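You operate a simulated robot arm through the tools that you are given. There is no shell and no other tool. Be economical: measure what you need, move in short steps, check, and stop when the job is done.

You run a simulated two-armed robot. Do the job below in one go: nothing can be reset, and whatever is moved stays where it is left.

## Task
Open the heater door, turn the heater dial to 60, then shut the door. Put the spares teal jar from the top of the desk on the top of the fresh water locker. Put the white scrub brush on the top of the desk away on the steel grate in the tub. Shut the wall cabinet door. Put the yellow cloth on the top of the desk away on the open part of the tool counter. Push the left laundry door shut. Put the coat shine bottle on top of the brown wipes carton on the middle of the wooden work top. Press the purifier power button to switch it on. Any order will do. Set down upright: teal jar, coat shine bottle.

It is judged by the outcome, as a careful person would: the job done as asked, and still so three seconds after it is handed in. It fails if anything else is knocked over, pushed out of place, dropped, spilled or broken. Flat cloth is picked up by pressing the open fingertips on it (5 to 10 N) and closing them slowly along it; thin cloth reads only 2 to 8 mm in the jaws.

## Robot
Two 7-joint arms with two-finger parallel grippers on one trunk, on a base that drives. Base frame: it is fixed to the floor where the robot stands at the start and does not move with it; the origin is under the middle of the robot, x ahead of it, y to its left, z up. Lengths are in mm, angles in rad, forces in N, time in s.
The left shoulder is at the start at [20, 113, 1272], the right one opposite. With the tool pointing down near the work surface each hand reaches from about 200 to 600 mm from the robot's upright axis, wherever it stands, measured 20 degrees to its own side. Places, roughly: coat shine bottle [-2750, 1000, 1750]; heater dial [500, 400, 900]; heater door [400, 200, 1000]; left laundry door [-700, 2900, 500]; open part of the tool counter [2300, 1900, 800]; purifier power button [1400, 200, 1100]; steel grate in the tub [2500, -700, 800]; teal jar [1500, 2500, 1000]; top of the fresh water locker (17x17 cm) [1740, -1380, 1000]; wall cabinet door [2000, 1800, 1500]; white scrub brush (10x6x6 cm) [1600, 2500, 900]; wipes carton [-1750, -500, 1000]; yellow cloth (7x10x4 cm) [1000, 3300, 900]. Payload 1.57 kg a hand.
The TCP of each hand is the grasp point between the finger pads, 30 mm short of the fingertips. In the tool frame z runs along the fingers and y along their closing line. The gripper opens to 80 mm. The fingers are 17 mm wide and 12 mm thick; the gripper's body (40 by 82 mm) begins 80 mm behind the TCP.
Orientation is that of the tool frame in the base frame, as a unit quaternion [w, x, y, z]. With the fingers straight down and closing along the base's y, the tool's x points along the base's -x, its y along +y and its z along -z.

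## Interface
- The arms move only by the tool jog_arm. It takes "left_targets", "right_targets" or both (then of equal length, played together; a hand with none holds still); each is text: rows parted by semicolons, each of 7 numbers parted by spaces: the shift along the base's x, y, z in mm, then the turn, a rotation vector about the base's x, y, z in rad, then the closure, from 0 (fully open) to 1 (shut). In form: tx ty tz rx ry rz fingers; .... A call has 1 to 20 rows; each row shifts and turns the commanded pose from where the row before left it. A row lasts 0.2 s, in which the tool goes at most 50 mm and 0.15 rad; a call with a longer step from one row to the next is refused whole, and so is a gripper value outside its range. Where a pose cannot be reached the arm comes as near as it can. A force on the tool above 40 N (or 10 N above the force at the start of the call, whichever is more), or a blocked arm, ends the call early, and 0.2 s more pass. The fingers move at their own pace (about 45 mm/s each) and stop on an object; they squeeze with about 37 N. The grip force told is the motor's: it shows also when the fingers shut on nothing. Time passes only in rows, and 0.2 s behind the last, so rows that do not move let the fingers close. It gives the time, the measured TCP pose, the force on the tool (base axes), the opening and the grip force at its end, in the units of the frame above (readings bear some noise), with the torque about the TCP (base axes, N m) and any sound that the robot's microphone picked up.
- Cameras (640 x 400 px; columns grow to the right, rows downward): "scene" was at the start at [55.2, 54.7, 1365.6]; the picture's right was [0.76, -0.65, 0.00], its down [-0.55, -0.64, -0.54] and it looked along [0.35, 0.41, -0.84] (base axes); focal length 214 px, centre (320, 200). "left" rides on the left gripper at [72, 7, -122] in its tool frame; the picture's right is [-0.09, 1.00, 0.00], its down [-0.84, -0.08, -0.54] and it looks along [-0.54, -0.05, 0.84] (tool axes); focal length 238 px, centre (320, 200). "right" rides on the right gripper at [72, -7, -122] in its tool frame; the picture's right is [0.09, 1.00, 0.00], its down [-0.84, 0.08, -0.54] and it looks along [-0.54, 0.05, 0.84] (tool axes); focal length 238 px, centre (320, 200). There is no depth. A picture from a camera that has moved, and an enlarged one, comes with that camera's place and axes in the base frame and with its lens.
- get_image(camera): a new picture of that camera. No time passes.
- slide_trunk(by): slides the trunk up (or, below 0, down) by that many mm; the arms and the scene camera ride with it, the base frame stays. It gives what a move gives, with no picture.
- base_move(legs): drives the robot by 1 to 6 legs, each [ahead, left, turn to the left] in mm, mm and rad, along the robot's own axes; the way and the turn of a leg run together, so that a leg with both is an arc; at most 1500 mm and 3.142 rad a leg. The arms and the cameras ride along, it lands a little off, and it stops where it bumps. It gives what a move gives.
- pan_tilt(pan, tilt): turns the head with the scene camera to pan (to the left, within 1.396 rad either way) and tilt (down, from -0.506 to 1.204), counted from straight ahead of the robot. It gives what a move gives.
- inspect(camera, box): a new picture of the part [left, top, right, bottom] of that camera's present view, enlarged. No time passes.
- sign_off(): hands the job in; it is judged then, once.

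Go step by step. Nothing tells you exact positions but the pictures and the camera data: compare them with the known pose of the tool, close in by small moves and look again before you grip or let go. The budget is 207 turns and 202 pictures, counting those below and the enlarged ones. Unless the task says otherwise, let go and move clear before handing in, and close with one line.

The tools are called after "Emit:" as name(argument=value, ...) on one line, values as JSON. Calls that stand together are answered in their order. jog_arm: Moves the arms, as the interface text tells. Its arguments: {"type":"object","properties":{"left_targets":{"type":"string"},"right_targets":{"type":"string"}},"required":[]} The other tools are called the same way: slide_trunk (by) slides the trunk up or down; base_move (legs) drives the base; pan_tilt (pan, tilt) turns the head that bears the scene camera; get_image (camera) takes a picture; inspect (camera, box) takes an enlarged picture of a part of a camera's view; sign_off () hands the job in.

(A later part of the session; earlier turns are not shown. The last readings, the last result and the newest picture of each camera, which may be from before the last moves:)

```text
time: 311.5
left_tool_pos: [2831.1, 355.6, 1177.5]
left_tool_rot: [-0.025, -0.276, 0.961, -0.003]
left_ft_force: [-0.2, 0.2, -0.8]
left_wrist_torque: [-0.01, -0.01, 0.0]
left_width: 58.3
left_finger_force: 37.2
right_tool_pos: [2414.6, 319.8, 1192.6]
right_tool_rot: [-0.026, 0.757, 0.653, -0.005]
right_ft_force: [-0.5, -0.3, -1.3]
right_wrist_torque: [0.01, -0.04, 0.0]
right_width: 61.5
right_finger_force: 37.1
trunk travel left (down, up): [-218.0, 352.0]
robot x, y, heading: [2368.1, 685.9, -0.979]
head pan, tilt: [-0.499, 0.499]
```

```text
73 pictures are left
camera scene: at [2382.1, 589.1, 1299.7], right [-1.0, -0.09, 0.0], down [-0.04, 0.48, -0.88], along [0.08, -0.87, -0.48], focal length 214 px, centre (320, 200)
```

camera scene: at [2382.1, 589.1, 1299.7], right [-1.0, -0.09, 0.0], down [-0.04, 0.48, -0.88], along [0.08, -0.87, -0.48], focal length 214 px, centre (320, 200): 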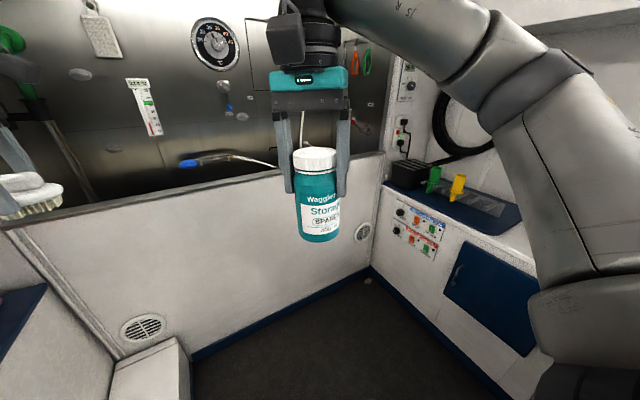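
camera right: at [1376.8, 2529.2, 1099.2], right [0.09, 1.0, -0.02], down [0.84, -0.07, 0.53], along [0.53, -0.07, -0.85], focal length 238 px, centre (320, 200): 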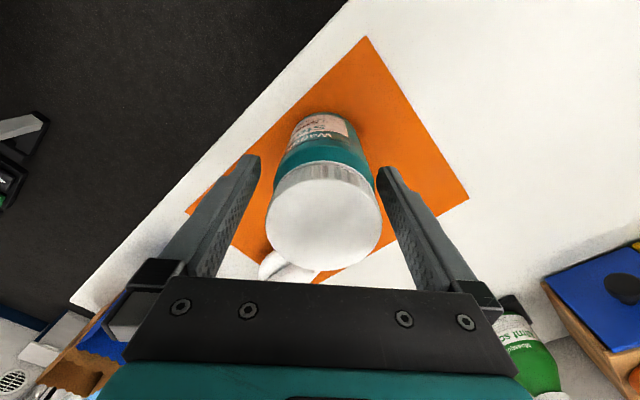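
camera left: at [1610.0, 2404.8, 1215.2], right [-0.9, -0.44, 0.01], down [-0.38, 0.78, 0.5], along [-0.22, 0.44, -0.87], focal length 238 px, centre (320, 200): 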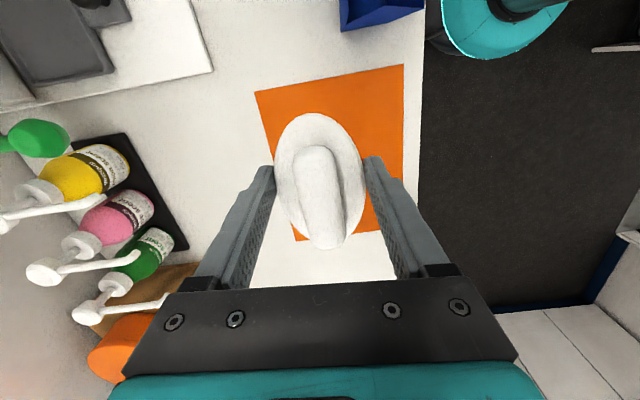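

Emit:
slide_trunk(by=250)

Emit:
base_move(legs=[[330, 0, 0]])

Emit:
pan_tilt(pan=-0.5, tilt=0.8)

Emit:
get_image(camera="scene")

```text
time: 314.1
left_tool_pos: [2830.4, 355.6, 1427.8]
left_tool_rot: [-0.025, -0.277, 0.961, -0.003]
left_ft_force: [0.3, 0.9, -1.3]
left_wrist_torque: [-0.02, 0.0, -0.01]
left_width: 58.4
left_finger_force: 37.0
right_tool_pos: [2414.5, 320.5, 1443.1]
right_tool_rot: [-0.026, 0.757, 0.653, -0.007]
right_ft_force: [-0.4, 0.0, -1.8]
right_wrist_torque: [0.06, 0.01, -0.02]
right_width: 61.4
right_finger_force: 37.4
trunk travel left (down, up): [-468.0, 102.0]
robot x, y, heading: [2365.8, 686.5, -0.975]
head pan, tilt: [-0.499, 0.499]
```

```text
time: 316.3
left_tool_pos: [3014.6, 81.2, 1427.9]
left_tool_rot: [-0.026, -0.276, 0.961, -0.004]
left_ft_force: [0.1, -0.1, -0.8]
left_wrist_torque: [0.01, -0.03, -0.02]
left_width: 58.2
left_finger_force: 37.1
right_tool_pos: [2598.2, 46.1, 1441.4]
right_tool_rot: [-0.025, 0.758, 0.652, -0.006]
right_ft_force: [-0.1, 0.2, -1.9]
right_wrist_torque: [0.03, 0.0, -0.01]
right_width: 61.5
right_finger_force: 37.1
trunk travel left (down, up): [-468.0, 102.0]
robot x, y, heading: [2546.9, 410.6, -0.978]
head pan, tilt: [-0.499, 0.499]
```

```text
time: 317.1
left_tool_pos: [3013.1, 81.8, 1427.1]
left_tool_rot: [-0.025, -0.275, 0.961, -0.003]
left_ft_force: [-0.7, 0.1, -0.6]
left_wrist_torque: [-0.02, -0.01, -0.03]
left_width: 58.3
left_finger_force: 37.1
right_tool_pos: [2596.4, 47.4, 1443.4]
right_tool_rot: [-0.026, 0.758, 0.652, -0.006]
right_ft_force: [0.1, -0.1, -1.0]
right_wrist_torque: [0.01, -0.02, 0.0]
right_width: 61.5
right_finger_force: 37.2
trunk travel left (down, up): [-468.0, 102.0]
robot x, y, heading: [2552.8, 411.3, -0.98]
head pan, tilt: [-0.499, 0.799]
```

```text
72 pictures are left
camera scene: at [2564.4, 326.0, 1523.8], right [-1.0, -0.09, 0.0], down [-0.07, 0.71, -0.7], along [0.06, -0.69, -0.72], focal length 214 px, centre (320, 200)
```

scene: 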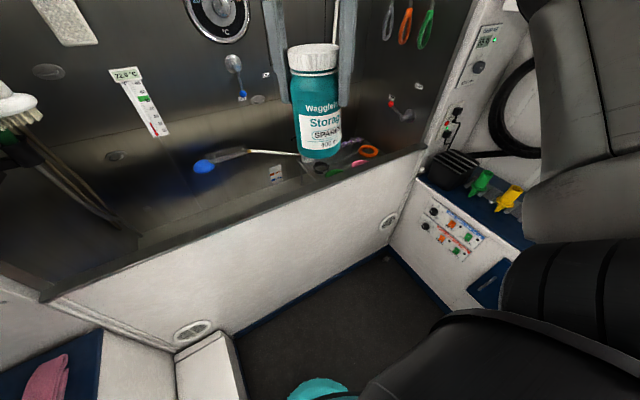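

Emit:
base_move(legs=[[180, 0, 0], [0, -480, 0]])

Emit:
pan_tilt(pan=0.3, tilt=0.8)

Emit:
get_image(camera="scene")

```text
time: 321.0
left_tool_pos: [2718.4, -334.2, 1428.6]
left_tool_rot: [-0.026, -0.278, 0.96, -0.003]
left_ft_force: [0.7, -0.3, -0.8]
left_wrist_torque: [0.01, 0.03, 0.02]
left_width: 58.2
left_finger_force: 37.1
right_tool_pos: [2302.1, -369.7, 1442.9]
right_tool_rot: [-0.025, 0.757, 0.653, -0.006]
right_ft_force: [0.8, 0.0, -1.3]
right_wrist_torque: [0.0, -0.04, 0.0]
right_width: 61.4
right_finger_force: 37.4
trunk travel left (down, up): [-468.0, 102.0]
robot x, y, heading: [2254.1, -3.6, -0.977]
head pan, tilt: [-0.499, 0.799]
```

```text
time: 322.1
left_tool_pos: [2717.6, -334.1, 1427.5]
left_tool_rot: [-0.024, -0.277, 0.961, -0.005]
left_ft_force: [0.1, 0.1, -1.4]
left_wrist_torque: [0.02, 0.0, 0.04]
left_width: 58.3
left_finger_force: 36.8
right_tool_pos: [2302.0, -369.7, 1444.0]
right_tool_rot: [-0.026, 0.757, 0.653, -0.007]
right_ft_force: [0.3, -0.1, -0.5]
right_wrist_torque: [0.01, 0.01, 0.04]
right_width: 61.6
right_finger_force: 37.0
trunk travel left (down, up): [-468.0, 102.0]
robot x, y, heading: [2255.9, -5.0, -0.977]
head pan, tilt: [0.3, 0.799]
```

```text
71 pictures are left
camera scene: at [2323.1, -61.5, 1523.7], right [-0.63, -0.78, 0.0], down [-0.56, 0.45, -0.7], along [0.54, -0.44, -0.72], focal length 214 px, centre (320, 200)
```

scene: 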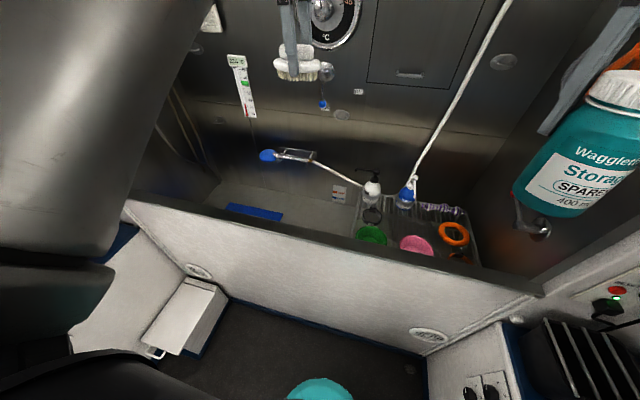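

Emit:
inspect(camera="scene", box=[220, 140, 500, 290])

```text
2.29 times, centred on (360, 215) of scene
camera zoom: at [2323.1, -61.5, 1523.7], right [-0.63, -0.78, 0.0], down [-0.56, 0.45, -0.7], along [0.54, -0.44, -0.72], focal length 490 px, centre (229, 166)
```

zoom: 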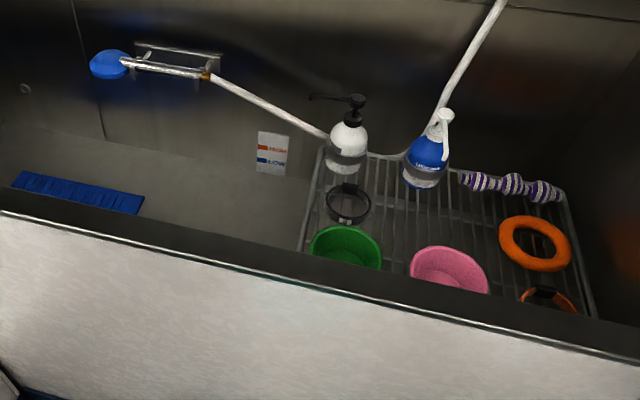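

I see the steel grate with several items; a free patch is around van (F 1750, L −1980) ≈ (2554, −680). Move close to the tub and bring the brush over it.

Emit:
base_move(legs=[[0, -135, -0.01], [190, 0, 0]])

Emit:
jog_arm(left_targets="-31 -21 -10 0 0 0 0.8; -31 -21 -10 0 0 0 0.8; -31 -21 -10 0 0 0 0.8; -31 -21 -10 0 0 0 0.8; -31 -21 -10 0 0 0 0.8; 0 0 0 0 0 0 0.8")

Emit:
slide_trunk(by=-150)

Emit:
get_image(camera="left")

Emit:
get_image(camera="scene")

```text
time: 323.4
left_tool_pos: [2626.3, -393.4, 1426.7]
left_tool_rot: [-0.028, -0.272, 0.962, -0.005]
left_ft_force: [0.2, 0.3, -1.7]
left_wrist_torque: [0.03, -0.02, 0.02]
left_width: 58.3
left_finger_force: 37.0
right_tool_pos: [2213.1, -423.2, 1443.3]
right_tool_rot: [-0.027, 0.756, 0.653, -0.012]
right_ft_force: [-0.3, 0.2, -0.6]
right_wrist_torque: [0.02, -0.02, 0.0]
right_width: 61.3
right_finger_force: 37.0
trunk travel left (down, up): [-468.0, 102.0]
robot x, y, heading: [2159.5, -68.2, -0.985]
head pan, tilt: [0.3, 0.799]
stopped in leg 1: the robot was blocked; the commanded pose is now the measured one
```

```text
time: 324.8
left_tool_pos: [2473.4, -494.8, 1375.8]
left_tool_rot: [-0.029, -0.272, 0.962, -0.005]
left_ft_force: [0.3, 0.7, -1.7]
left_wrist_torque: [0.0, 0.01, 0.0]
left_width: 58.3
left_finger_force: 37.3
left hand out of reach, approached as far as the arm can: row 1, 5
right_tool_pos: [2213.6, -423.3, 1444.2]
right_tool_rot: [-0.028, 0.757, 0.652, -0.012]
right_ft_force: [0.0, 0.3, -1.0]
right_wrist_torque: [-0.01, -0.02, 0.0]
right_width: 61.0
right_finger_force: 36.8
trunk travel left (down, up): [-468.0, 102.0]
robot x, y, heading: [2161.3, -70.0, -0.983]
head pan, tilt: [0.3, 0.799]
```

```text
time: 326.6
left_tool_pos: [2466.8, -503.8, 1225.1]
left_tool_rot: [-0.026, -0.271, 0.962, -0.004]
left_ft_force: [0.5, 0.5, -1.7]
left_wrist_torque: [0.01, 0.01, 0.01]
left_width: 58.8
left_finger_force: 36.8
right_tool_pos: [2204.7, -432.9, 1290.4]
right_tool_rot: [-0.028, 0.758, 0.652, -0.006]
right_ft_force: [-0.6, 0.0, -0.7]
right_wrist_torque: [0.0, -0.05, -0.04]
right_width: 61.3
right_finger_force: 37.5
trunk travel left (down, up): [-318.0, 252.0]
robot x, y, heading: [2163.5, -67.3, -0.986]
head pan, tilt: [0.3, 0.799]
```

```text
69 pictures are left
camera left: at [2405.7, -532.1, 1351.0], right [-0.44, 0.9, 0.0], down [0.78, 0.38, 0.5], along [0.45, 0.22, -0.87], focal length 238 px, centre (320, 200)
```

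left: 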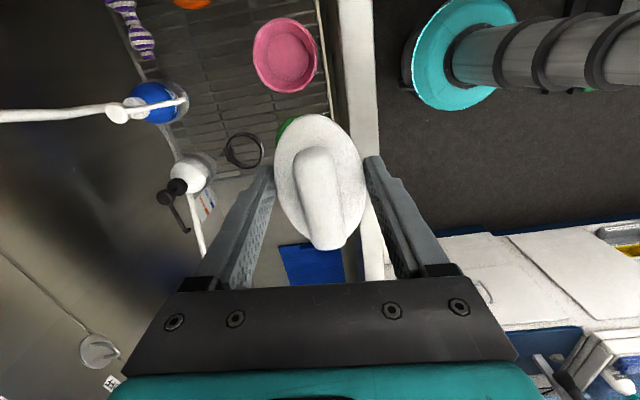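

```text
68 pictures are left
camera scene: at [2227.3, -125.4, 1373.8], right [-0.63, -0.77, 0.0], down [-0.55, 0.46, -0.7], along [0.54, -0.44, -0.72], focal length 214 px, centre (320, 200)
```

scene: 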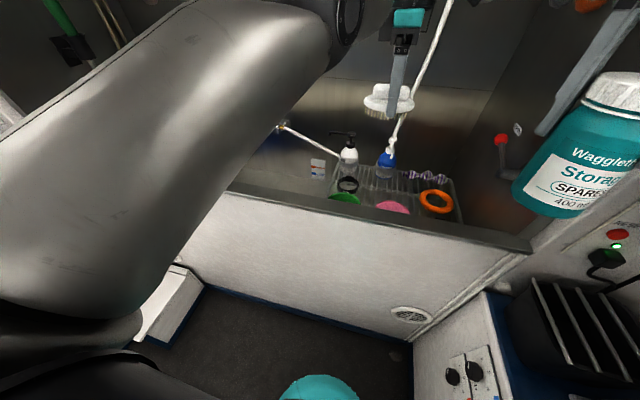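

Blocked by the right counter but nearly in place. The left camera shows the free patch at about (F 1740, L −1985). Drive ahead.

Emit:
base_move(legs=[[0, 12, 0], [195, 0, 0]])

Emit:
jog_arm(left_targets="-15 -10 -40 0 0 0 0.8; -15 -10 -40 0 0 0 0.8; 0 0 -45 0 0 0 0.8; 0 0 -45 0 0 0 0.8; 0 0 0 0 0 0 0.8")

Emit:
get_image(camera="left")

```text
time: 328.6
left_tool_pos: [2600.0, -644.8, 1227.6]
left_tool_rot: [-0.032, -0.272, 0.962, -0.008]
left_ft_force: [0.2, 0.5, -1.2]
left_wrist_torque: [-0.03, 0.03, 0.02]
left_width: 58.3
left_finger_force: 37.0
right_tool_pos: [2343.5, -569.7, 1292.8]
right_tool_rot: [-0.031, 0.75, 0.661, -0.022]
right_ft_force: [0.0, -0.7, -1.4]
right_wrist_torque: [0.05, 0.03, 0.0]
right_width: 61.1
right_finger_force: 37.2
trunk travel left (down, up): [-318.0, 252.0]
robot x, y, heading: [2283.0, -219.6, -0.981]
head pan, tilt: [0.3, 0.799]
stopped in leg 2: the robot was blocked; the commanded pose is now the measured one
```

```text
time: 329.8
left_tool_pos: [2567.7, -681.8, 1060.2]
left_tool_rot: [-0.032, -0.271, 0.962, -0.006]
left_ft_force: [0.0, -1.0, -1.8]
left_wrist_torque: [-0.02, 0.04, 0.01]
left_width: 58.4
left_finger_force: 36.6
left hand out of reach, approached as far as the arm can: row 1, 2, 3
right_tool_pos: [2343.3, -570.9, 1292.1]
right_tool_rot: [-0.03, 0.751, 0.66, -0.022]
right_ft_force: [-0.1, -0.1, -1.3]
right_wrist_torque: [-0.02, 0.0, 0.05]
right_width: 61.2
right_finger_force: 37.1
trunk travel left (down, up): [-318.0, 252.0]
robot x, y, heading: [2278.1, -222.4, -0.989]
head pan, tilt: [0.3, 0.799]
```

```text
67 pictures are left
camera left: at [2509.9, -709.0, 1186.4], right [-0.44, 0.9, 0.0], down [0.78, 0.39, 0.49], along [0.44, 0.21, -0.87], focal length 238 px, centre (320, 200)
```

left: 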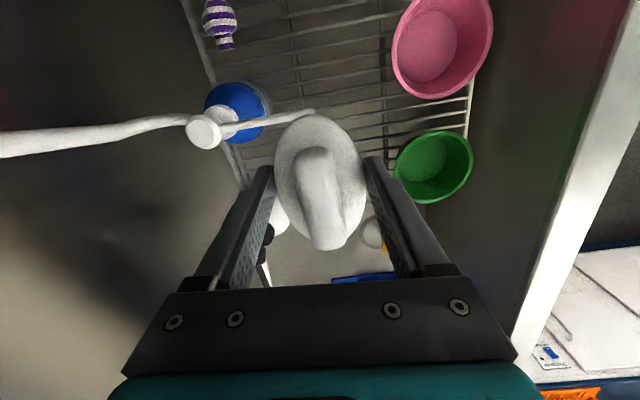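

The blue bottle's nozzle overhangs that spot, so I'll use the patch nearer me at (F 1775, L −1940), clear of bowls, collar and nozzle.

Emit:
jog_arm(left_targets="-7.6 25 0 0 0 0 0.8; -7.6 25 0 0 0 0 0.8; 0 0 -20 0 0 0 0.8; 0 0 -20 0 0 0 0.8; 0 0 0 0 0 0 0.8")

Emit:
get_image(camera="left")

Emit:
get_image(camera="scene")

```text
time: 331.0
left_tool_pos: [2568.3, -681.8, 1020.6]
left_tool_rot: [-0.032, -0.271, 0.962, -0.008]
left_ft_force: [-0.7, -0.2, -0.4]
left_wrist_torque: [-0.01, 0.01, 0.05]
left_width: 58.3
left_finger_force: 37.0
left hand out of reach, approached as far as the arm can: row 1, 2
right_tool_pos: [2345.1, -569.6, 1292.5]
right_tool_rot: [-0.03, 0.75, 0.66, -0.022]
right_ft_force: [0.5, 0.3, -2.1]
right_wrist_torque: [-0.03, -0.02, 0.01]
right_width: 61.2
right_finger_force: 36.9
trunk travel left (down, up): [-318.0, 252.0]
robot x, y, heading: [2284.0, -225.0, -0.987]
head pan, tilt: [0.3, 0.799]
```

```text
66 pictures are left
camera left: at [2509.9, -708.7, 1146.5], right [-0.44, 0.9, 0.0], down [0.78, 0.39, 0.49], along [0.44, 0.21, -0.87], focal length 238 px, centre (320, 200)
```

left: 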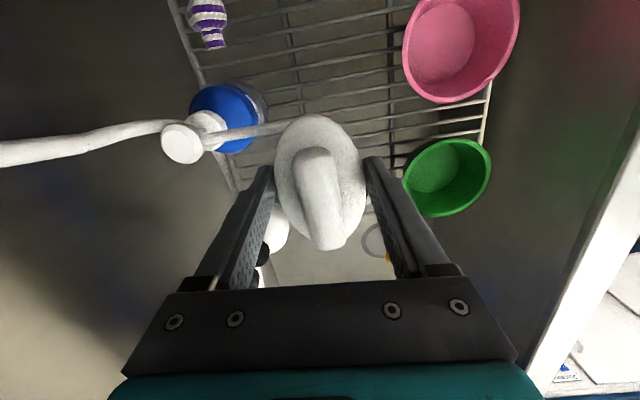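

```text
65 pictures are left
camera scene: at [2363.5, -266.4, 1373.4], right [-0.63, -0.77, 0.02], down [-0.56, 0.45, -0.7], along [0.53, -0.45, -0.72], focal length 214 px, centre (320, 200)
```

scene: 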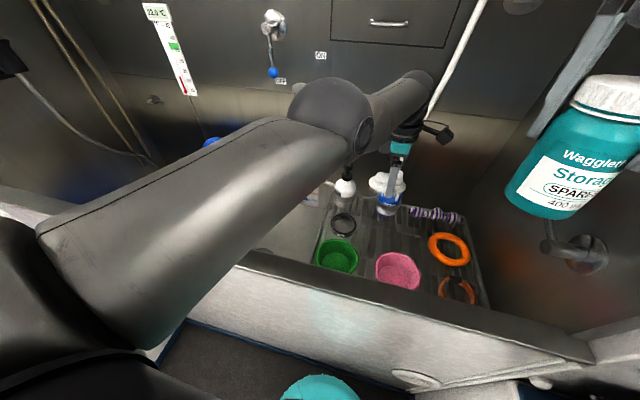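

The arm can't retract in this wrist pose; use the base: back 50, left 12.

Emit:
base_move(legs=[[-52, 12, 0]])

Emit:
get_image(camera="left")

Emit:
inspect(camera="scene", box=[280, 110, 500, 310])

```text
time: 332.0
left_tool_pos: [2539.1, -642.2, 1018.2]
left_tool_rot: [-0.026, -0.272, 0.962, -0.004]
left_ft_force: [0.2, 0.5, -0.7]
left_wrist_torque: [-0.03, -0.02, 0.04]
left_width: 58.7
left_finger_force: 36.3
right_tool_pos: [2309.9, -535.0, 1290.6]
right_tool_rot: [-0.03, 0.753, 0.657, -0.012]
right_ft_force: [0.6, 0.2, -0.8]
right_wrist_torque: [-0.02, -0.02, 0.01]
right_width: 61.5
right_finger_force: 37.3
trunk travel left (down, up): [-318.0, 252.0]
robot x, y, heading: [2261.3, -171.2, -0.985]
head pan, tilt: [0.3, 0.799]
```

```text
64 pictures are left
camera left: at [2478.7, -670.2, 1144.0], right [-0.44, 0.9, 0.0], down [0.78, 0.38, 0.5], along [0.45, 0.22, -0.87], focal length 238 px, centre (320, 200)
```

left: 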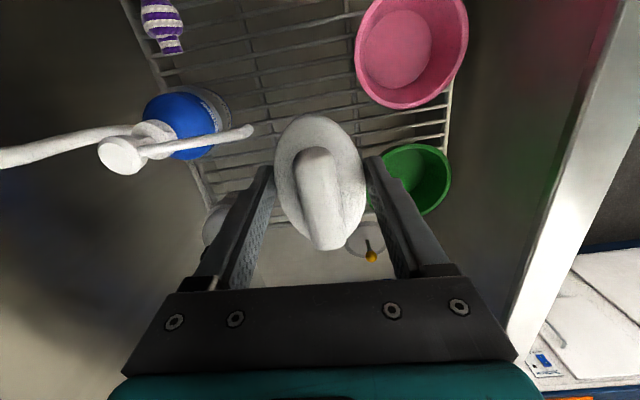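

```text
2.00 times, centred on (390, 210) of scene
camera zoom: at [2330.4, -230.2, 1373.9], right [-0.64, -0.77, 0.0], down [-0.55, 0.45, -0.7], along [0.54, -0.44, -0.72], focal length 429 px, centre (180, 180)
```

zoom: 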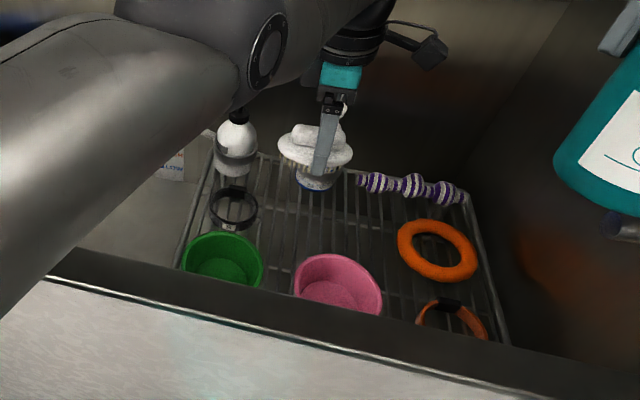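

Emit:
base_move(legs=[[-8, 7, 0]])

Emit:
jog_arm(left_targets="0 0 -20 0 0 0 0.8; 0 0 -20 0 0 0 0.8; 0 0 -20 0 0 0 0.8; 0 0 -20 0 0 0 0.8; 0 0 -20 0 0 0 0.8; 0 0 0 0 0 0 0.8")

Emit:
get_image(camera="left")

Emit:
inspect(camera="scene", box=[260, 110, 480, 310])

```text
time: 332.7
left_tool_pos: [2539.5, -631.9, 1017.7]
left_tool_rot: [-0.026, -0.271, 0.962, -0.003]
left_ft_force: [-0.3, 0.1, -1.5]
left_wrist_torque: [-0.02, -0.01, 0.02]
left_width: 58.3
left_finger_force: 37.4
right_tool_pos: [2310.7, -525.4, 1291.0]
right_tool_rot: [-0.031, 0.754, 0.656, -0.012]
right_ft_force: [0.0, -0.3, -1.4]
right_wrist_torque: [-0.04, -0.01, 0.0]
right_width: 61.5
right_finger_force: 36.7
trunk travel left (down, up): [-318.0, 252.0]
robot x, y, heading: [2260.9, -164.6, -0.989]
head pan, tilt: [0.3, 0.799]
```

```text
time: 334.1
left_tool_pos: [2536.5, -618.2, 921.7]
left_tool_rot: [-0.025, -0.272, 0.962, -0.003]
left_ft_force: [-0.1, 0.1, -1.2]
left_wrist_torque: [0.01, 0.01, -0.01]
left_width: 58.7
left_finger_force: 37.1
left hand out of reach, approached as far as the arm can: row 2, 4, 5
right_tool_pos: [2310.3, -527.5, 1290.1]
right_tool_rot: [-0.03, 0.754, 0.657, -0.011]
right_ft_force: [0.9, -0.1, -1.2]
right_wrist_torque: [0.02, 0.0, 0.0]
right_width: 61.3
right_finger_force: 37.1
trunk travel left (down, up): [-318.0, 252.0]
robot x, y, heading: [2260.9, -167.0, -0.986]
head pan, tilt: [0.3, 0.799]
```

```text
62 pictures are left
camera left: at [2477.0, -647.1, 1046.6], right [-0.44, 0.9, 0.0], down [0.78, 0.38, 0.5], along [0.45, 0.22, -0.87], focal length 238 px, centre (320, 200)
```

left: 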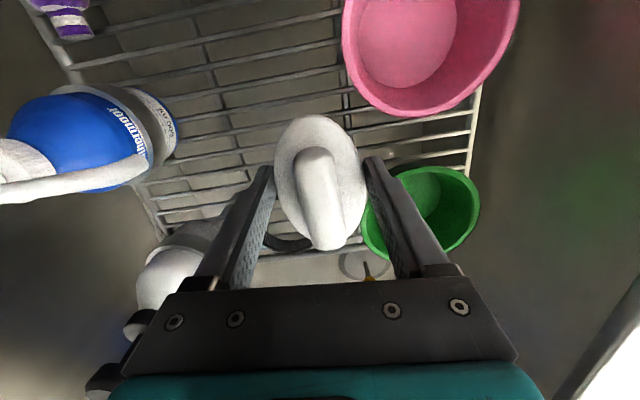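

```text
2.00 times, centred on (370, 210) of scene
camera zoom: at [2331.8, -222.2, 1373.7], right [-0.63, -0.77, 0.0], down [-0.55, 0.46, -0.7], along [0.54, -0.44, -0.72], focal length 429 px, centre (220, 180)
```

zoom: 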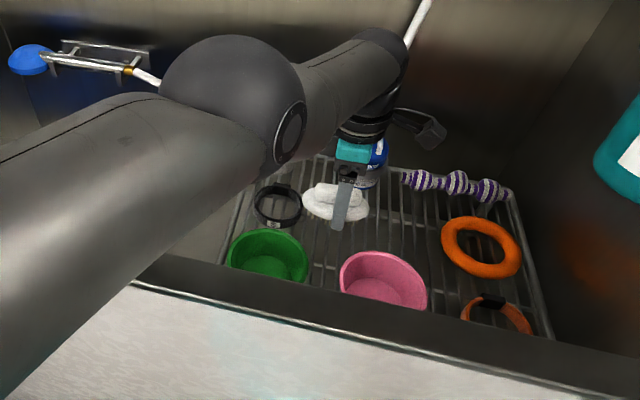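

Slightly close to the bowls; nudge 20 further in, then continue down.

Emit:
base_move(legs=[[20, 0, 0]])

Emit:
jog_arm(left_targets="0 0 -15 0 0 0 0.8; 0 0 -15 0 0 0 0.8; 0 0 -12 0 0 0 0.8; 0 0 -10 0 0 0 0.8; 0 0 0 0 0 0 0.8")

Emit:
get_image(camera="left")

Emit:
inspect(camera="scene", box=[300, 150, 440, 270])

```text
time: 334.9
left_tool_pos: [2547.7, -635.6, 920.2]
left_tool_rot: [-0.026, -0.271, 0.962, -0.002]
left_ft_force: [-0.1, -0.4, -0.6]
left_wrist_torque: [0.03, 0.0, 0.03]
left_width: 58.4
left_finger_force: 36.9
right_tool_pos: [2322.8, -544.6, 1288.9]
right_tool_rot: [-0.03, 0.753, 0.657, -0.011]
right_ft_force: [-0.2, 0.6, -1.0]
right_wrist_torque: [0.02, 0.0, -0.01]
right_width: 61.2
right_finger_force: 36.5
trunk travel left (down, up): [-318.0, 252.0]
robot x, y, heading: [2275.9, -180.5, -0.993]
head pan, tilt: [0.3, 0.799]
```

```text
time: 336.1
left_tool_pos: [2543.9, -621.7, 874.2]
left_tool_rot: [-0.025, -0.271, 0.962, -0.004]
left_ft_force: [0.0, 0.6, -0.8]
left_wrist_torque: [0.03, 0.01, -0.03]
left_width: 58.2
left_finger_force: 37.0
left hand out of reach, approached as far as the arm can: row 2, 4
right_tool_pos: [2322.7, -544.2, 1290.4]
right_tool_rot: [-0.03, 0.754, 0.656, -0.012]
right_ft_force: [0.7, 0.4, -1.4]
right_wrist_torque: [0.01, -0.01, 0.0]
right_width: 61.3
right_finger_force: 36.7
trunk travel left (down, up): [-318.0, 252.0]
robot x, y, heading: [2275.1, -178.8, -0.991]
head pan, tilt: [0.3, 0.799]
```

```text
60 pictures are left
camera left: at [2484.6, -650.1, 998.9], right [-0.44, 0.9, 0.0], down [0.78, 0.38, 0.5], along [0.45, 0.22, -0.87], focal length 238 px, centre (320, 200)
```

left: 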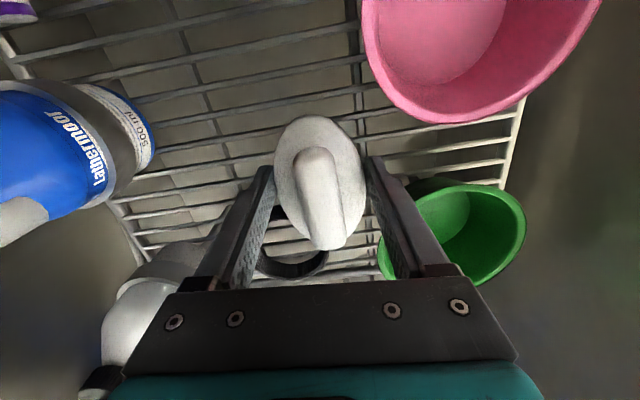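

```text
3.33 times, centred on (370, 210) of scene
camera zoom: at [2342.9, -238.9, 1373.7], right [-0.63, -0.77, 0.0], down [-0.55, 0.46, -0.7], along [0.54, -0.44, -0.72], focal length 715 px, centre (153, 167)
```

zoom: 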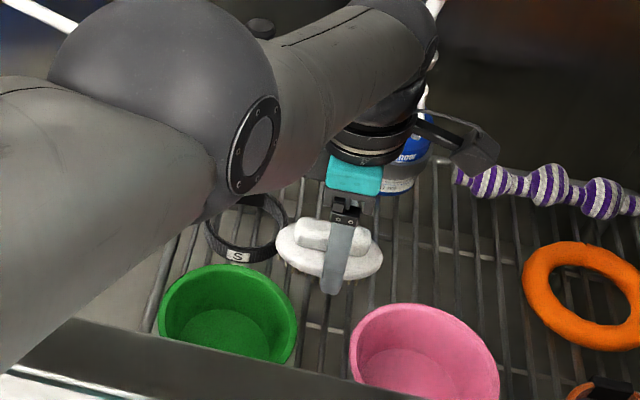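

Emit:
jog_arm(left_targets="0 0 -10 0 0 0 0.8; 0 0 -8 0 0 0 0.8; 0 0 -6 0 0 0 0.8; 0 0 -5 0 0 0 0.8; 0 0 -4 0 0 0 0.8; 0 0 0 0 0 0 0.8")

Emit:
inspect(camera="scene", box=[300, 150, 440, 270])

```text
time: 337.5
left_tool_pos: [2541.8, -613.5, 844.4]
left_tool_rot: [-0.025, -0.272, 0.962, -0.003]
left_ft_force: [-0.4, 0.2, -1.4]
left_wrist_torque: [0.02, 0.01, -0.01]
left_width: 58.5
left_finger_force: 36.5
left hand out of reach, approached as far as the arm can: row 2, 4
right_tool_pos: [2323.3, -543.2, 1289.0]
right_tool_rot: [-0.03, 0.753, 0.657, -0.011]
right_ft_force: [0.5, 0.5, -1.8]
right_wrist_torque: [0.02, -0.04, 0.01]
right_width: 61.4
right_finger_force: 36.9
trunk travel left (down, up): [-318.0, 252.0]
robot x, y, heading: [2278.7, -180.8, -0.987]
head pan, tilt: [0.3, 0.799]
```

```text
3.33 times, centred on (370, 210) of scene
camera zoom: at [2342.9, -238.9, 1373.7], right [-0.63, -0.77, 0.0], down [-0.55, 0.46, -0.7], along [0.54, -0.44, -0.72], focal length 715 px, centre (153, 167)
```

zoom: 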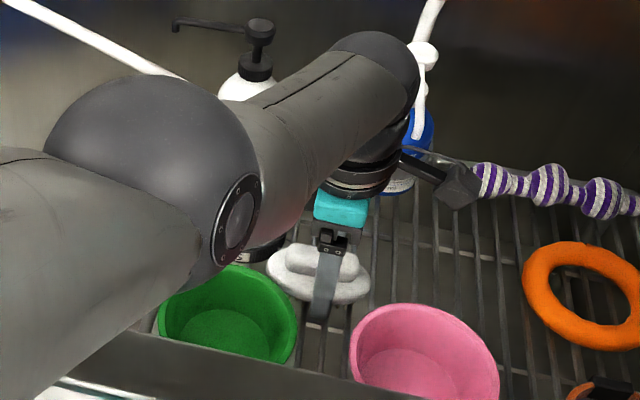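

Emit:
base_move(legs=[[15, -4, 0]])

Emit:
jog_arm(left_targets="0 0 -5 0 0 0 0.8; 0 0 -5 0 0 0 0.8; 0 0 -5 0 0 0 0.8; 0 0 -4 0 0 0 0.8; 0 0 0 0 0 0 0.8")

Emit:
inspect(camera="scene", box=[300, 150, 440, 270])

```text
time: 338.3
left_tool_pos: [2547.5, -627.5, 843.6]
left_tool_rot: [-0.025, -0.272, 0.962, -0.003]
left_ft_force: [0.0, -0.6, -0.5]
left_wrist_torque: [0.0, 0.0, 0.02]
left_width: 58.6
left_finger_force: 36.8
right_tool_pos: [2328.6, -559.7, 1290.0]
right_tool_rot: [-0.03, 0.754, 0.656, -0.011]
right_ft_force: [-0.2, -0.4, -2.1]
right_wrist_torque: [0.04, -0.01, 0.0]
right_width: 61.5
right_finger_force: 36.9
trunk travel left (down, up): [-318.0, 252.0]
robot x, y, heading: [2279.6, -192.3, -0.988]
head pan, tilt: [0.3, 0.799]
```

```text
time: 339.5
left_tool_pos: [2546.2, -622.9, 833.5]
left_tool_rot: [-0.024, -0.272, 0.962, -0.01]
left_ft_force: [0.4, -8.6, 25.6]
left_wrist_torque: [-0.09, -0.14, -0.06]
left_width: 58.3
left_finger_force: 37.0
left hand out of reach, approached as far as the arm can: row 2, 4
right_tool_pos: [2327.1, -557.9, 1290.3]
right_tool_rot: [-0.03, 0.753, 0.657, -0.011]
right_ft_force: [0.2, 0.4, -2.1]
right_wrist_torque: [-0.02, -0.02, -0.01]
right_width: 61.3
right_finger_force: 37.6
trunk travel left (down, up): [-318.0, 252.0]
robot x, y, heading: [2278.4, -195.8, -0.986]
head pan, tilt: [0.3, 0.799]
```

```text
3.33 times, centred on (370, 210) of scene
camera zoom: at [2346.7, -252.9, 1373.9], right [-0.63, -0.77, 0.0], down [-0.55, 0.45, -0.7], along [0.54, -0.44, -0.72], focal length 715 px, centre (153, 167)
```

zoom: 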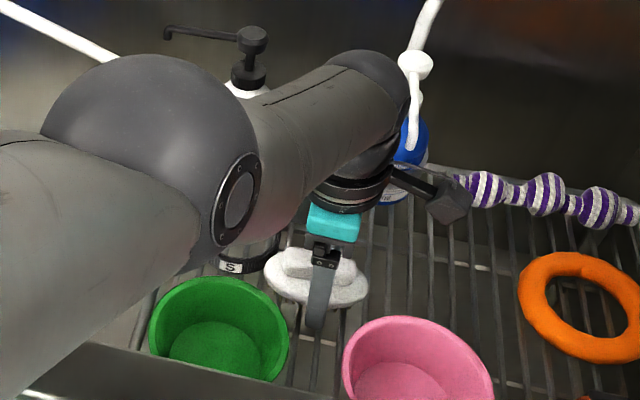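

Landed on the grate (25 N). Open partially and rise straight up.

Emit:
jog_arm(left_targets="0 0 2 0 0 0 0.5; 0 0 0 0 0 0 0.12; 0 0 0 0 0 0 0.12; 0 0 0 0 0 0 0.12; 0 0 15 0 0 0 0.12; 0 0 25 0 0 0 0.12; 0 0 30 0 0 0 0.12; 0 0 35 0 0 0 0.12; 0 0 40 0 0 0 0.12; 0 0 40 0 0 0 0.12; 0 0 40 0 0 0 0.12; 0 0 0 0 0 0 0.12")

Emit:
inspect(camera="scene", box=[280, 130, 480, 300])

```text
time: 342.1
left_tool_pos: [2553.5, -664.2, 1045.2]
left_tool_rot: [-0.026, -0.272, 0.962, -0.001]
left_ft_force: [0.6, -0.1, 0.3]
left_wrist_torque: [0.0, 0.01, 0.0]
left_width: 70.6
left_finger_force: 0.1
left hand out of reach, approached as far as the arm can: row 5, 6, 7, 8, 9, 10, 11
right_tool_pos: [2327.6, -559.1, 1289.9]
right_tool_rot: [-0.03, 0.753, 0.657, -0.012]
right_ft_force: [-0.6, 0.2, -1.7]
right_wrist_torque: [0.02, -0.03, 0.0]
right_width: 61.3
right_finger_force: 37.3
trunk travel left (down, up): [-318.0, 252.0]
robot x, y, heading: [2279.5, -196.4, -0.984]
head pan, tilt: [0.3, 0.799]
```

```text
2.35 times, centred on (380, 215) of scene
camera zoom: at [2347.9, -253.7, 1373.7], right [-0.63, -0.77, 0.0], down [-0.55, 0.46, -0.7], along [0.54, -0.44, -0.72], focal length 505 px, centre (179, 165)
```

zoom: 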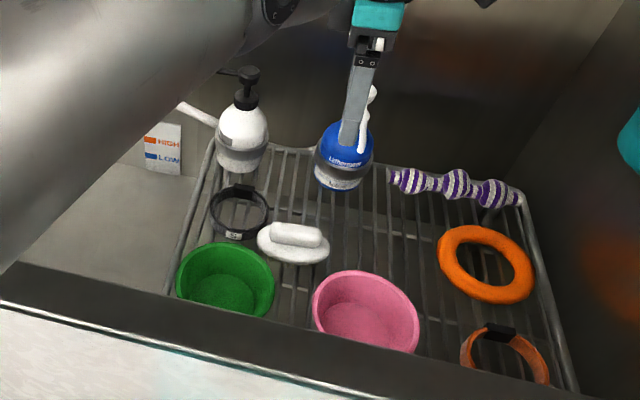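

The brush sits cleanly on the grate. Back off and look toward the purifier.

Emit:
base_move(legs=[[-230, 20, 0]])

Emit:
pan_tilt(pan=-1.39, tilt=0.4)

Emit:
get_image(camera="scene")

```text
time: 343.8
left_tool_pos: [2444.3, -460.5, 1044.3]
left_tool_rot: [-0.026, -0.271, 0.962, -0.002]
left_ft_force: [0.3, 0.2, 0.5]
left_wrist_torque: [-0.02, -0.02, -0.04]
left_width: 70.3
left_finger_force: 0.1
right_tool_pos: [2217.3, -354.2, 1290.2]
right_tool_rot: [-0.031, 0.754, 0.657, -0.012]
right_ft_force: [-0.3, 0.9, -0.6]
right_wrist_torque: [-0.04, -0.04, 0.01]
right_width: 61.5
right_finger_force: 37.1
trunk travel left (down, up): [-318.0, 252.0]
robot x, y, heading: [2171.7, 10.0, -0.986]
head pan, tilt: [0.3, 0.799]
```

```text
time: 345.5
left_tool_pos: [2444.8, -463.4, 1044.4]
left_tool_rot: [-0.026, -0.272, 0.962, -0.003]
left_ft_force: [0.5, -0.2, 1.1]
left_wrist_torque: [-0.01, 0.02, 0.0]
left_width: 70.2
left_finger_force: 0.0
right_tool_pos: [2218.4, -355.5, 1289.5]
right_tool_rot: [-0.03, 0.753, 0.657, -0.011]
right_ft_force: [-0.6, -0.5, -1.4]
right_wrist_torque: [0.02, -0.01, -0.02]
right_width: 61.3
right_finger_force: 37.0
trunk travel left (down, up): [-318.0, 252.0]
robot x, y, heading: [2168.7, 4.9, -0.986]
head pan, tilt: [-1.389, 0.4]
```

```text
55 pictures are left
camera scene: at [2108.6, -63.9, 1408.8], right [-0.69, 0.72, 0.0], down [0.28, 0.27, -0.92], along [-0.66, -0.64, -0.39], focal length 214 px, centre (320, 200)
```

scene: 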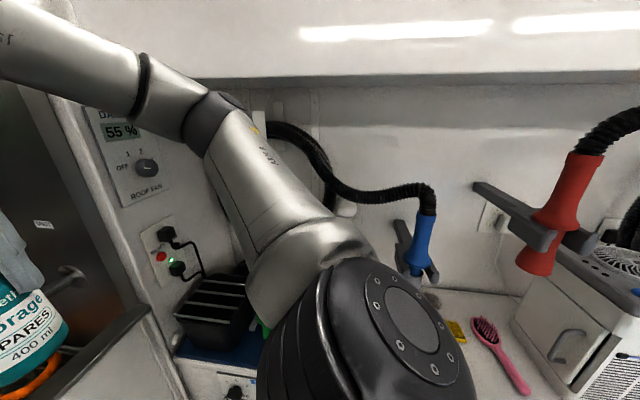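

Emit:
pan_tilt(pan=-1.39, tilt=0.6)

Emit:
base_move(legs=[[-180, 30, -0.35]])

Emit:
inspect(camera="scene", box=[340, 50, 640, 300])

```text
time: 346.3
left_tool_pos: [2445.5, -462.0, 1043.8]
left_tool_rot: [-0.026, -0.272, 0.962, -0.003]
left_ft_force: [-0.6, -0.1, 0.5]
left_wrist_torque: [0.01, -0.02, -0.01]
left_width: 70.6
left_finger_force: 0.1
right_tool_pos: [2218.9, -355.8, 1290.2]
right_tool_rot: [-0.031, 0.754, 0.657, -0.012]
right_ft_force: [0.2, -0.1, -1.8]
right_wrist_torque: [0.01, -0.02, 0.0]
right_width: 61.0
right_finger_force: 37.2
trunk travel left (down, up): [-318.0, 252.0]
robot x, y, heading: [2170.8, 3.3, -0.99]
head pan, tilt: [-1.389, 0.6]
```

```text
time: 347.8
left_tool_pos: [2223.0, -355.1, 1044.9]
left_tool_rot: [-0.025, -0.097, 0.995, 0.002]
left_ft_force: [0.9, 0.8, 0.1]
left_wrist_torque: [-0.02, 0.05, -0.01]
left_width: 70.5
left_finger_force: 0.0
right_tool_pos: [2047.2, -175.4, 1289.5]
right_tool_rot: [-0.032, 0.857, 0.514, -0.006]
right_ft_force: [0.0, -0.2, -0.7]
right_wrist_torque: [0.01, -0.03, -0.02]
right_width: 61.4
right_finger_force: 36.6
trunk travel left (down, up): [-318.0, 252.0]
robot x, y, heading: [2128.7, 179.4, -1.341]
head pan, tilt: [-1.389, 0.6]
```

```text
1.60 times, centred on (490, 175) of scene
camera zoom: at [2048.3, 138.2, 1390.6], right [-0.4, 0.92, 0.0], down [0.52, 0.23, -0.83], along [-0.76, -0.33, -0.56], focal length 343 px, centre (48, 240)
```

zoom: 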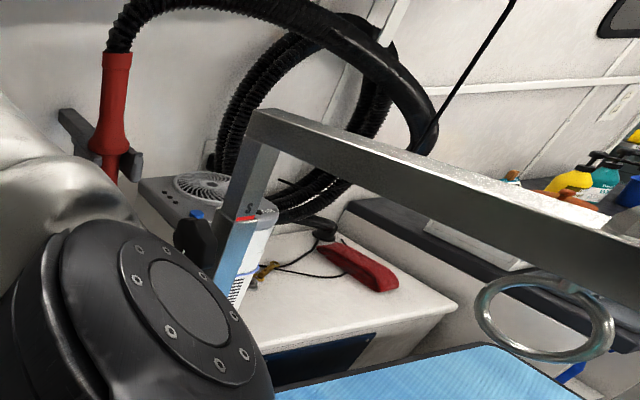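

Emit:
inspect(camera="scene", box=[410, 130, 530, 220])

```text
4.44 times, centred on (470, 175) of scene
camera zoom: at [2048.3, 138.2, 1390.6], right [-0.4, 0.92, 0.0], down [0.52, 0.23, -0.83], along [-0.76, -0.33, -0.56], focal length 953 px, centre (-347, 311)
```

zoom: 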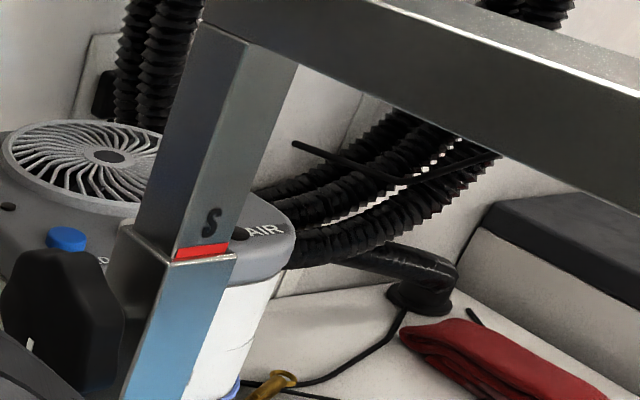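

The purifier's top (z≈1100) carries the controls, with a grooming post and bar close by. I'll back into open floor, set the arms (left hand neutral, out to its left; right hand tucked), then turn to face along +L.

Emit:
base_move(legs=[[161, 197, 0]])

Emit:
jog_arm(left_targets="31.3 29.9 12 0 0 -0.1428 1; 31.3 29.9 12 0 0 -0.1428 1; 31.3 29.9 12 0 0 -0.1428 1; 31.3 29.9 12 0 0 -0.1428 1; 31.3 29.9 12 0 0 -0.1428 1; 31.3 29.9 12 0 0 -0.1428 1; 31.3 29.9 12 0 0 -0.1428 1; 31.3 29.9 12 0 0 -0.1428 1; 31.3 29.9 12 0 0 -0.1428 1; 31.3 29.9 12 0 0 -0.1428 1; 31.3 29.9 12 0 0 -0.1428 1; 0 0 0 0 0 0 1", right_targets="-7.8 5.4 0 0 0 0 0.8; -7.8 5.4 0 0 0 0 0.8; -7.8 5.4 0 0 0 0 0.8; -7.8 5.4 0 0 0 0 0.8; -7.8 5.4 0 0 0 0 0.8; -7.8 5.4 0 0 0 0 0.8; -7.8 5.4 0 0 0 0 0.8; -7.8 5.4 0 0 0 0 0.8; -7.8 5.4 0 0 0 0 0.8; -7.8 5.4 0 0 0 0 0.8; -7.8 5.4 0 0 0 0 0.8; 0 0 0 0 0 0 0.8")

```text
time: 349.6
left_tool_pos: [2453.8, -469.3, 1042.7]
left_tool_rot: [-0.026, -0.098, 0.995, 0.002]
left_ft_force: [0.4, -0.6, 0.5]
left_wrist_torque: [0.02, 0.06, 0.04]
left_width: 70.5
left_finger_force: 0.1
right_tool_pos: [2278.4, -289.9, 1290.4]
right_tool_rot: [-0.033, 0.857, 0.514, -0.006]
right_ft_force: [1.0, -0.7, -1.3]
right_wrist_torque: [0.01, 0.04, -0.04]
right_width: 61.3
right_finger_force: 37.0
trunk travel left (down, up): [-318.0, 252.0]
robot x, y, heading: [2358.8, 63.4, -1.343]
head pan, tilt: [-1.389, 0.6]
```

```text
time: 352.2
left_tool_pos: [2831.4, -357.8, 1195.3]
left_tool_rot: [-0.018, 0.635, 0.772, 0.02]
left_ft_force: [0.4, -0.8, 0.8]
left_wrist_torque: [0.0, -0.03, 0.04]
left_width: 0.0
left_finger_force: 21.5
left hand out of reach, approached as far as the arm can: row 1, 2, 3, 4, 5, 6, 7, 8, 9, 10, 11
right_tool_pos: [2191.0, -232.9, 1290.3]
right_tool_rot: [-0.032, 0.857, 0.515, -0.006]
right_ft_force: [-0.6, 0.1, -1.0]
right_wrist_torque: [0.0, 0.0, -0.01]
right_width: 61.0
right_finger_force: 36.5
trunk travel left (down, up): [-318.0, 252.0]
robot x, y, heading: [2360.1, 68.3, -1.34]
head pan, tilt: [-1.389, 0.6]
```

Emit:
jog_arm(left_targets="-8.4 35.7 0 0 0 0 1; -8.4 35.7 0 0 0 0 1; -8.4 35.7 0 0 0 0 1; -8.4 35.7 0 0 0 0 1; -8.4 35.7 0 0 0 0 1; -8.4 35.7 0 0 0 0 1; 0 0 0 0 0 0 1")

```text
time: 353.8
left_tool_pos: [2892.0, -287.9, 1250.8]
left_tool_rot: [-0.018, 0.634, 0.773, 0.019]
left_ft_force: [1.9, 0.4, 0.4]
left_wrist_torque: [0.01, 0.03, 0.03]
left_width: 0.1
left_finger_force: 21.2
left hand out of reach, approached as far as the arm can: row 1, 2, 3, 4, 5, 6
right_tool_pos: [2191.6, -230.6, 1290.2]
right_tool_rot: [-0.032, 0.857, 0.514, -0.006]
right_ft_force: [0.3, 0.3, -0.5]
right_wrist_torque: [0.01, -0.02, -0.01]
right_width: 61.4
right_finger_force: 37.2
trunk travel left (down, up): [-318.0, 252.0]
robot x, y, heading: [2354.1, 63.2, -1.336]
head pan, tilt: [-1.389, 0.6]
```

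The arm is near its straight-out singularity; nudge it vertically then retract gradually.

Emit:
jog_arm(left_targets="0 0 -40 0 0 0 1; 0 0 -40 0 0 0 1; 0 0 -40 0 0 0 1; -3 12 -20 0 0 0 1; -4 18 -20 0 0 0 1; -5 24 0 0 0 0 1; -5 24 0 0 0 0 1; 0 0 0 0 0 0 1")

Emit:
jog_arm(left_targets="0 0 40 0 0 0 1; 0 0 40 0 0 0 1; -3 12 30 0 0 0 1; -6 24 0 0 0 0 1; -7 30 0 0 0 0 1; 0 0 0 0 0 0 1")

```text
time: 355.6
left_tool_pos: [2944.8, -282.1, 1107.5]
left_tool_rot: [-0.019, 0.634, 0.773, 0.02]
left_ft_force: [0.2, 0.0, 0.3]
left_wrist_torque: [0.01, -0.01, -0.01]
left_width: 0.0
left_finger_force: 21.2
left hand out of reach, approached as far as the arm can: row 1, 2, 3, 4, 5, 6, 7
right_tool_pos: [2190.6, -231.5, 1289.7]
right_tool_rot: [-0.032, 0.857, 0.515, -0.006]
right_ft_force: [-0.3, 0.5, -0.7]
right_wrist_torque: [0.03, -0.03, 0.0]
right_width: 61.4
right_finger_force: 37.0
trunk travel left (down, up): [-318.0, 252.0]
robot x, y, heading: [2357.5, 65.5, -1.339]
head pan, tilt: [-1.389, 0.6]
```

```text
time: 357.0
left_tool_pos: [2954.4, -236.0, 1227.0]
left_tool_rot: [-0.017, 0.634, 0.773, 0.02]
left_ft_force: [-0.2, 0.6, 0.3]
left_wrist_torque: [0.02, -0.02, 0.06]
left_width: 0.2
left_finger_force: 21.1
left hand out of reach, approached as far as the arm can: row 2, 4, 5
right_tool_pos: [2191.2, -231.9, 1289.7]
right_tool_rot: [-0.032, 0.857, 0.515, -0.006]
right_ft_force: [0.6, 0.1, -2.7]
right_wrist_torque: [0.02, -0.01, -0.06]
right_width: 61.4
right_finger_force: 36.8
trunk travel left (down, up): [-318.0, 252.0]
robot x, y, heading: [2357.5, 66.7, -1.338]
head pan, tilt: [-1.389, 0.6]
```

The commanded pose had over-retracted (it accumulates). Bring it back outward to a reachable spot.

Emit:
jog_arm(left_targets="1.3 -42.7 0 0 0 0 1; 1.3 -42.7 0 0 0 0 1; 1.3 -42.7 0 0 0 0 1; 1.3 -42.7 0 0 0 0 1; 1.3 -42.7 0 0 0 0 1; 1.3 -42.7 0 0 0 0 1; 1.3 -42.7 0 0 0 0 1; 1.3 -42.7 0 0 0 0 1; 1.3 -42.7 0 0 0 0 1; 1.3 -42.7 0 0 0 0 1; 1.3 -42.7 0 0 0 0 1; 0 0 0 0 0 0 1")

```text
time: 359.6
left_tool_pos: [2819.1, -372.1, 1176.4]
left_tool_rot: [-0.017, 0.634, 0.773, 0.019]
left_ft_force: [0.5, -0.7, 0.6]
left_wrist_torque: [0.02, -0.04, 0.0]
left_width: 0.0
left_finger_force: 21.7
left hand out of reach, approached as far as the arm can: row 1, 2, 3, 4, 5, 6, 7, 8, 9, 10, 11
right_tool_pos: [2189.9, -232.3, 1291.1]
right_tool_rot: [-0.032, 0.857, 0.514, -0.006]
right_ft_force: [-0.3, -0.6, -1.0]
right_wrist_torque: [-0.03, -0.04, 0.01]
right_width: 61.5
right_finger_force: 36.8
trunk travel left (down, up): [-318.0, 252.0]
robot x, y, heading: [2358.9, 66.4, -1.34]
head pan, tilt: [-1.389, 0.6]
```

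Emit:
jog_arm(left_targets="0 0 40 0 0 0 1; 0 0 40 0 0 0 1; 0 0 40 0 0 0 1; 0 0 0 0 0 0 1; 0 0 0 0 0 0 1")

Emit:
pan_tilt(pan=0.5, tilt=0.5)

Emit:
get_image(camera="scene")

```text
time: 360.8
left_tool_pos: [2803.7, -349.0, 1261.5]
left_tool_rot: [-0.017, 0.634, 0.773, 0.019]
left_ft_force: [-0.7, -0.3, 0.2]
left_wrist_torque: [0.04, 0.02, 0.0]
left_width: 0.0
left_finger_force: 21.2
left hand out of reach, approached as far as the arm can: row 1, 2, 3
right_tool_pos: [2191.3, -231.6, 1291.2]
right_tool_rot: [-0.033, 0.857, 0.514, -0.007]
right_ft_force: [-0.1, 0.1, -1.1]
right_wrist_torque: [-0.02, -0.01, 0.01]
right_width: 61.3
right_finger_force: 37.2
trunk travel left (down, up): [-318.0, 252.0]
robot x, y, heading: [2355.9, 65.6, -1.342]
head pan, tilt: [-1.389, 0.6]
```

```text
time: 362.7
left_tool_pos: [2805.3, -349.0, 1262.0]
left_tool_rot: [-0.016, 0.634, 0.773, 0.02]
left_ft_force: [-0.1, 0.5, 0.2]
left_wrist_torque: [0.0, -0.03, 0.02]
left_width: 0.0
left_finger_force: 21.6
right_tool_pos: [2190.9, -232.4, 1291.1]
right_tool_rot: [-0.032, 0.857, 0.514, -0.005]
right_ft_force: [-0.5, 0.2, -0.4]
right_wrist_torque: [0.01, -0.01, -0.02]
right_width: 61.3
right_finger_force: 36.9
trunk travel left (down, up): [-318.0, 252.0]
robot x, y, heading: [2358.2, 67.3, -1.34]
head pan, tilt: [0.499, 0.499]
```

```text
52 pictures are left
camera scene: at [2421.0, -9.7, 1399.7], right [-0.75, -0.67, 0.0], down [-0.32, 0.36, -0.88], along [0.58, -0.66, -0.48], focal length 214 px, centre (320, 200)
```

scene: 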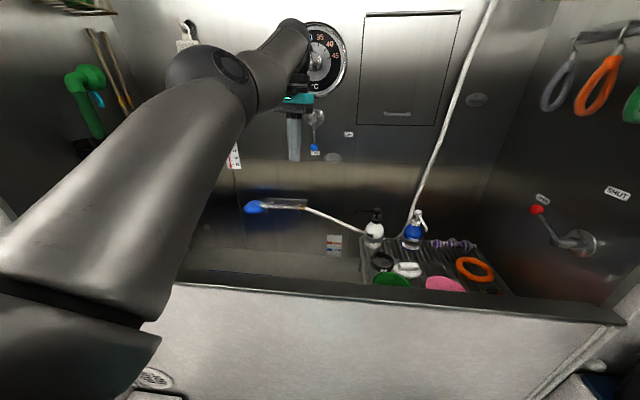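

Emit:
jog_arm(left_targets="25.8 -32.6 5 0 0 0 1; 25.8 -32.6 5 0 0 0 1; 25.8 -32.6 5 0 0 0 1; 0 0 0 0 0 0 1")

```text
time: 363.7
left_tool_pos: [2804.2, -351.2, 1258.1]
left_tool_rot: [-0.016, 0.634, 0.773, 0.02]
left_ft_force: [-0.5, 0.1, -0.1]
left_wrist_torque: [-0.01, 0.06, 0.04]
left_width: 0.1
left_finger_force: 21.0
left hand out of reach, approached as far as the arm can: row 1, 2, 3
right_tool_pos: [2190.5, -230.5, 1290.0]
right_tool_rot: [-0.033, 0.857, 0.514, -0.006]
right_ft_force: [-0.3, 0.3, -1.6]
right_wrist_torque: [0.01, -0.02, 0.0]
right_width: 61.1
right_finger_force: 36.6
trunk travel left (down, up): [-318.0, 252.0]
robot x, y, heading: [2358.0, 62.9, -1.344]
head pan, tilt: [0.499, 0.499]
```

I'll reset the command by letting the base gently touch the tub panel (a blocked stop sets commanded = measured).

Emit:
base_move(legs=[[216, 80, 0]])

Emit:
jog_arm(left_targets="-5.7 24.3 0 0 0 0 1; -5.7 24.3 0 0 0 0 1; -5.7 24.3 0 0 0 0 1; 0 0 0 0 0 0 1")

```text
time: 365.4
left_tool_pos: [2929.4, -547.5, 1258.0]
left_tool_rot: [-0.018, 0.635, 0.772, 0.02]
left_ft_force: [0.3, 1.1, -0.5]
left_wrist_torque: [0.01, 0.02, -0.02]
left_width: 0.0
left_finger_force: 21.6
right_tool_pos: [2317.5, -426.3, 1289.6]
right_tool_rot: [-0.032, 0.859, 0.511, -0.006]
right_ft_force: [0.0, -0.5, -1.0]
right_wrist_torque: [0.01, -0.02, 0.0]
right_width: 61.1
right_finger_force: 36.3
trunk travel left (down, up): [-318.0, 252.0]
robot x, y, heading: [2484.4, -128.4, -1.342]
head pan, tilt: [0.499, 0.499]
```

```text
time: 366.4
left_tool_pos: [2933.6, -543.3, 1261.3]
left_tool_rot: [-0.017, 0.635, 0.772, 0.02]
left_ft_force: [0.1, -0.6, 0.8]
left_wrist_torque: [-0.01, 0.0, -0.05]
left_width: 0.2
left_finger_force: 21.7
left hand out of reach, approached as far as the arm can: row 1, 2, 3
right_tool_pos: [2316.5, -424.9, 1290.5]
right_tool_rot: [-0.032, 0.858, 0.512, -0.006]
right_ft_force: [0.6, 0.4, -0.9]
right_wrist_torque: [0.02, -0.03, 0.0]
right_width: 61.5
right_finger_force: 36.7
trunk travel left (down, up): [-318.0, 252.0]
robot x, y, heading: [2487.1, -125.8, -1.348]
head pan, tilt: [0.499, 0.499]
```

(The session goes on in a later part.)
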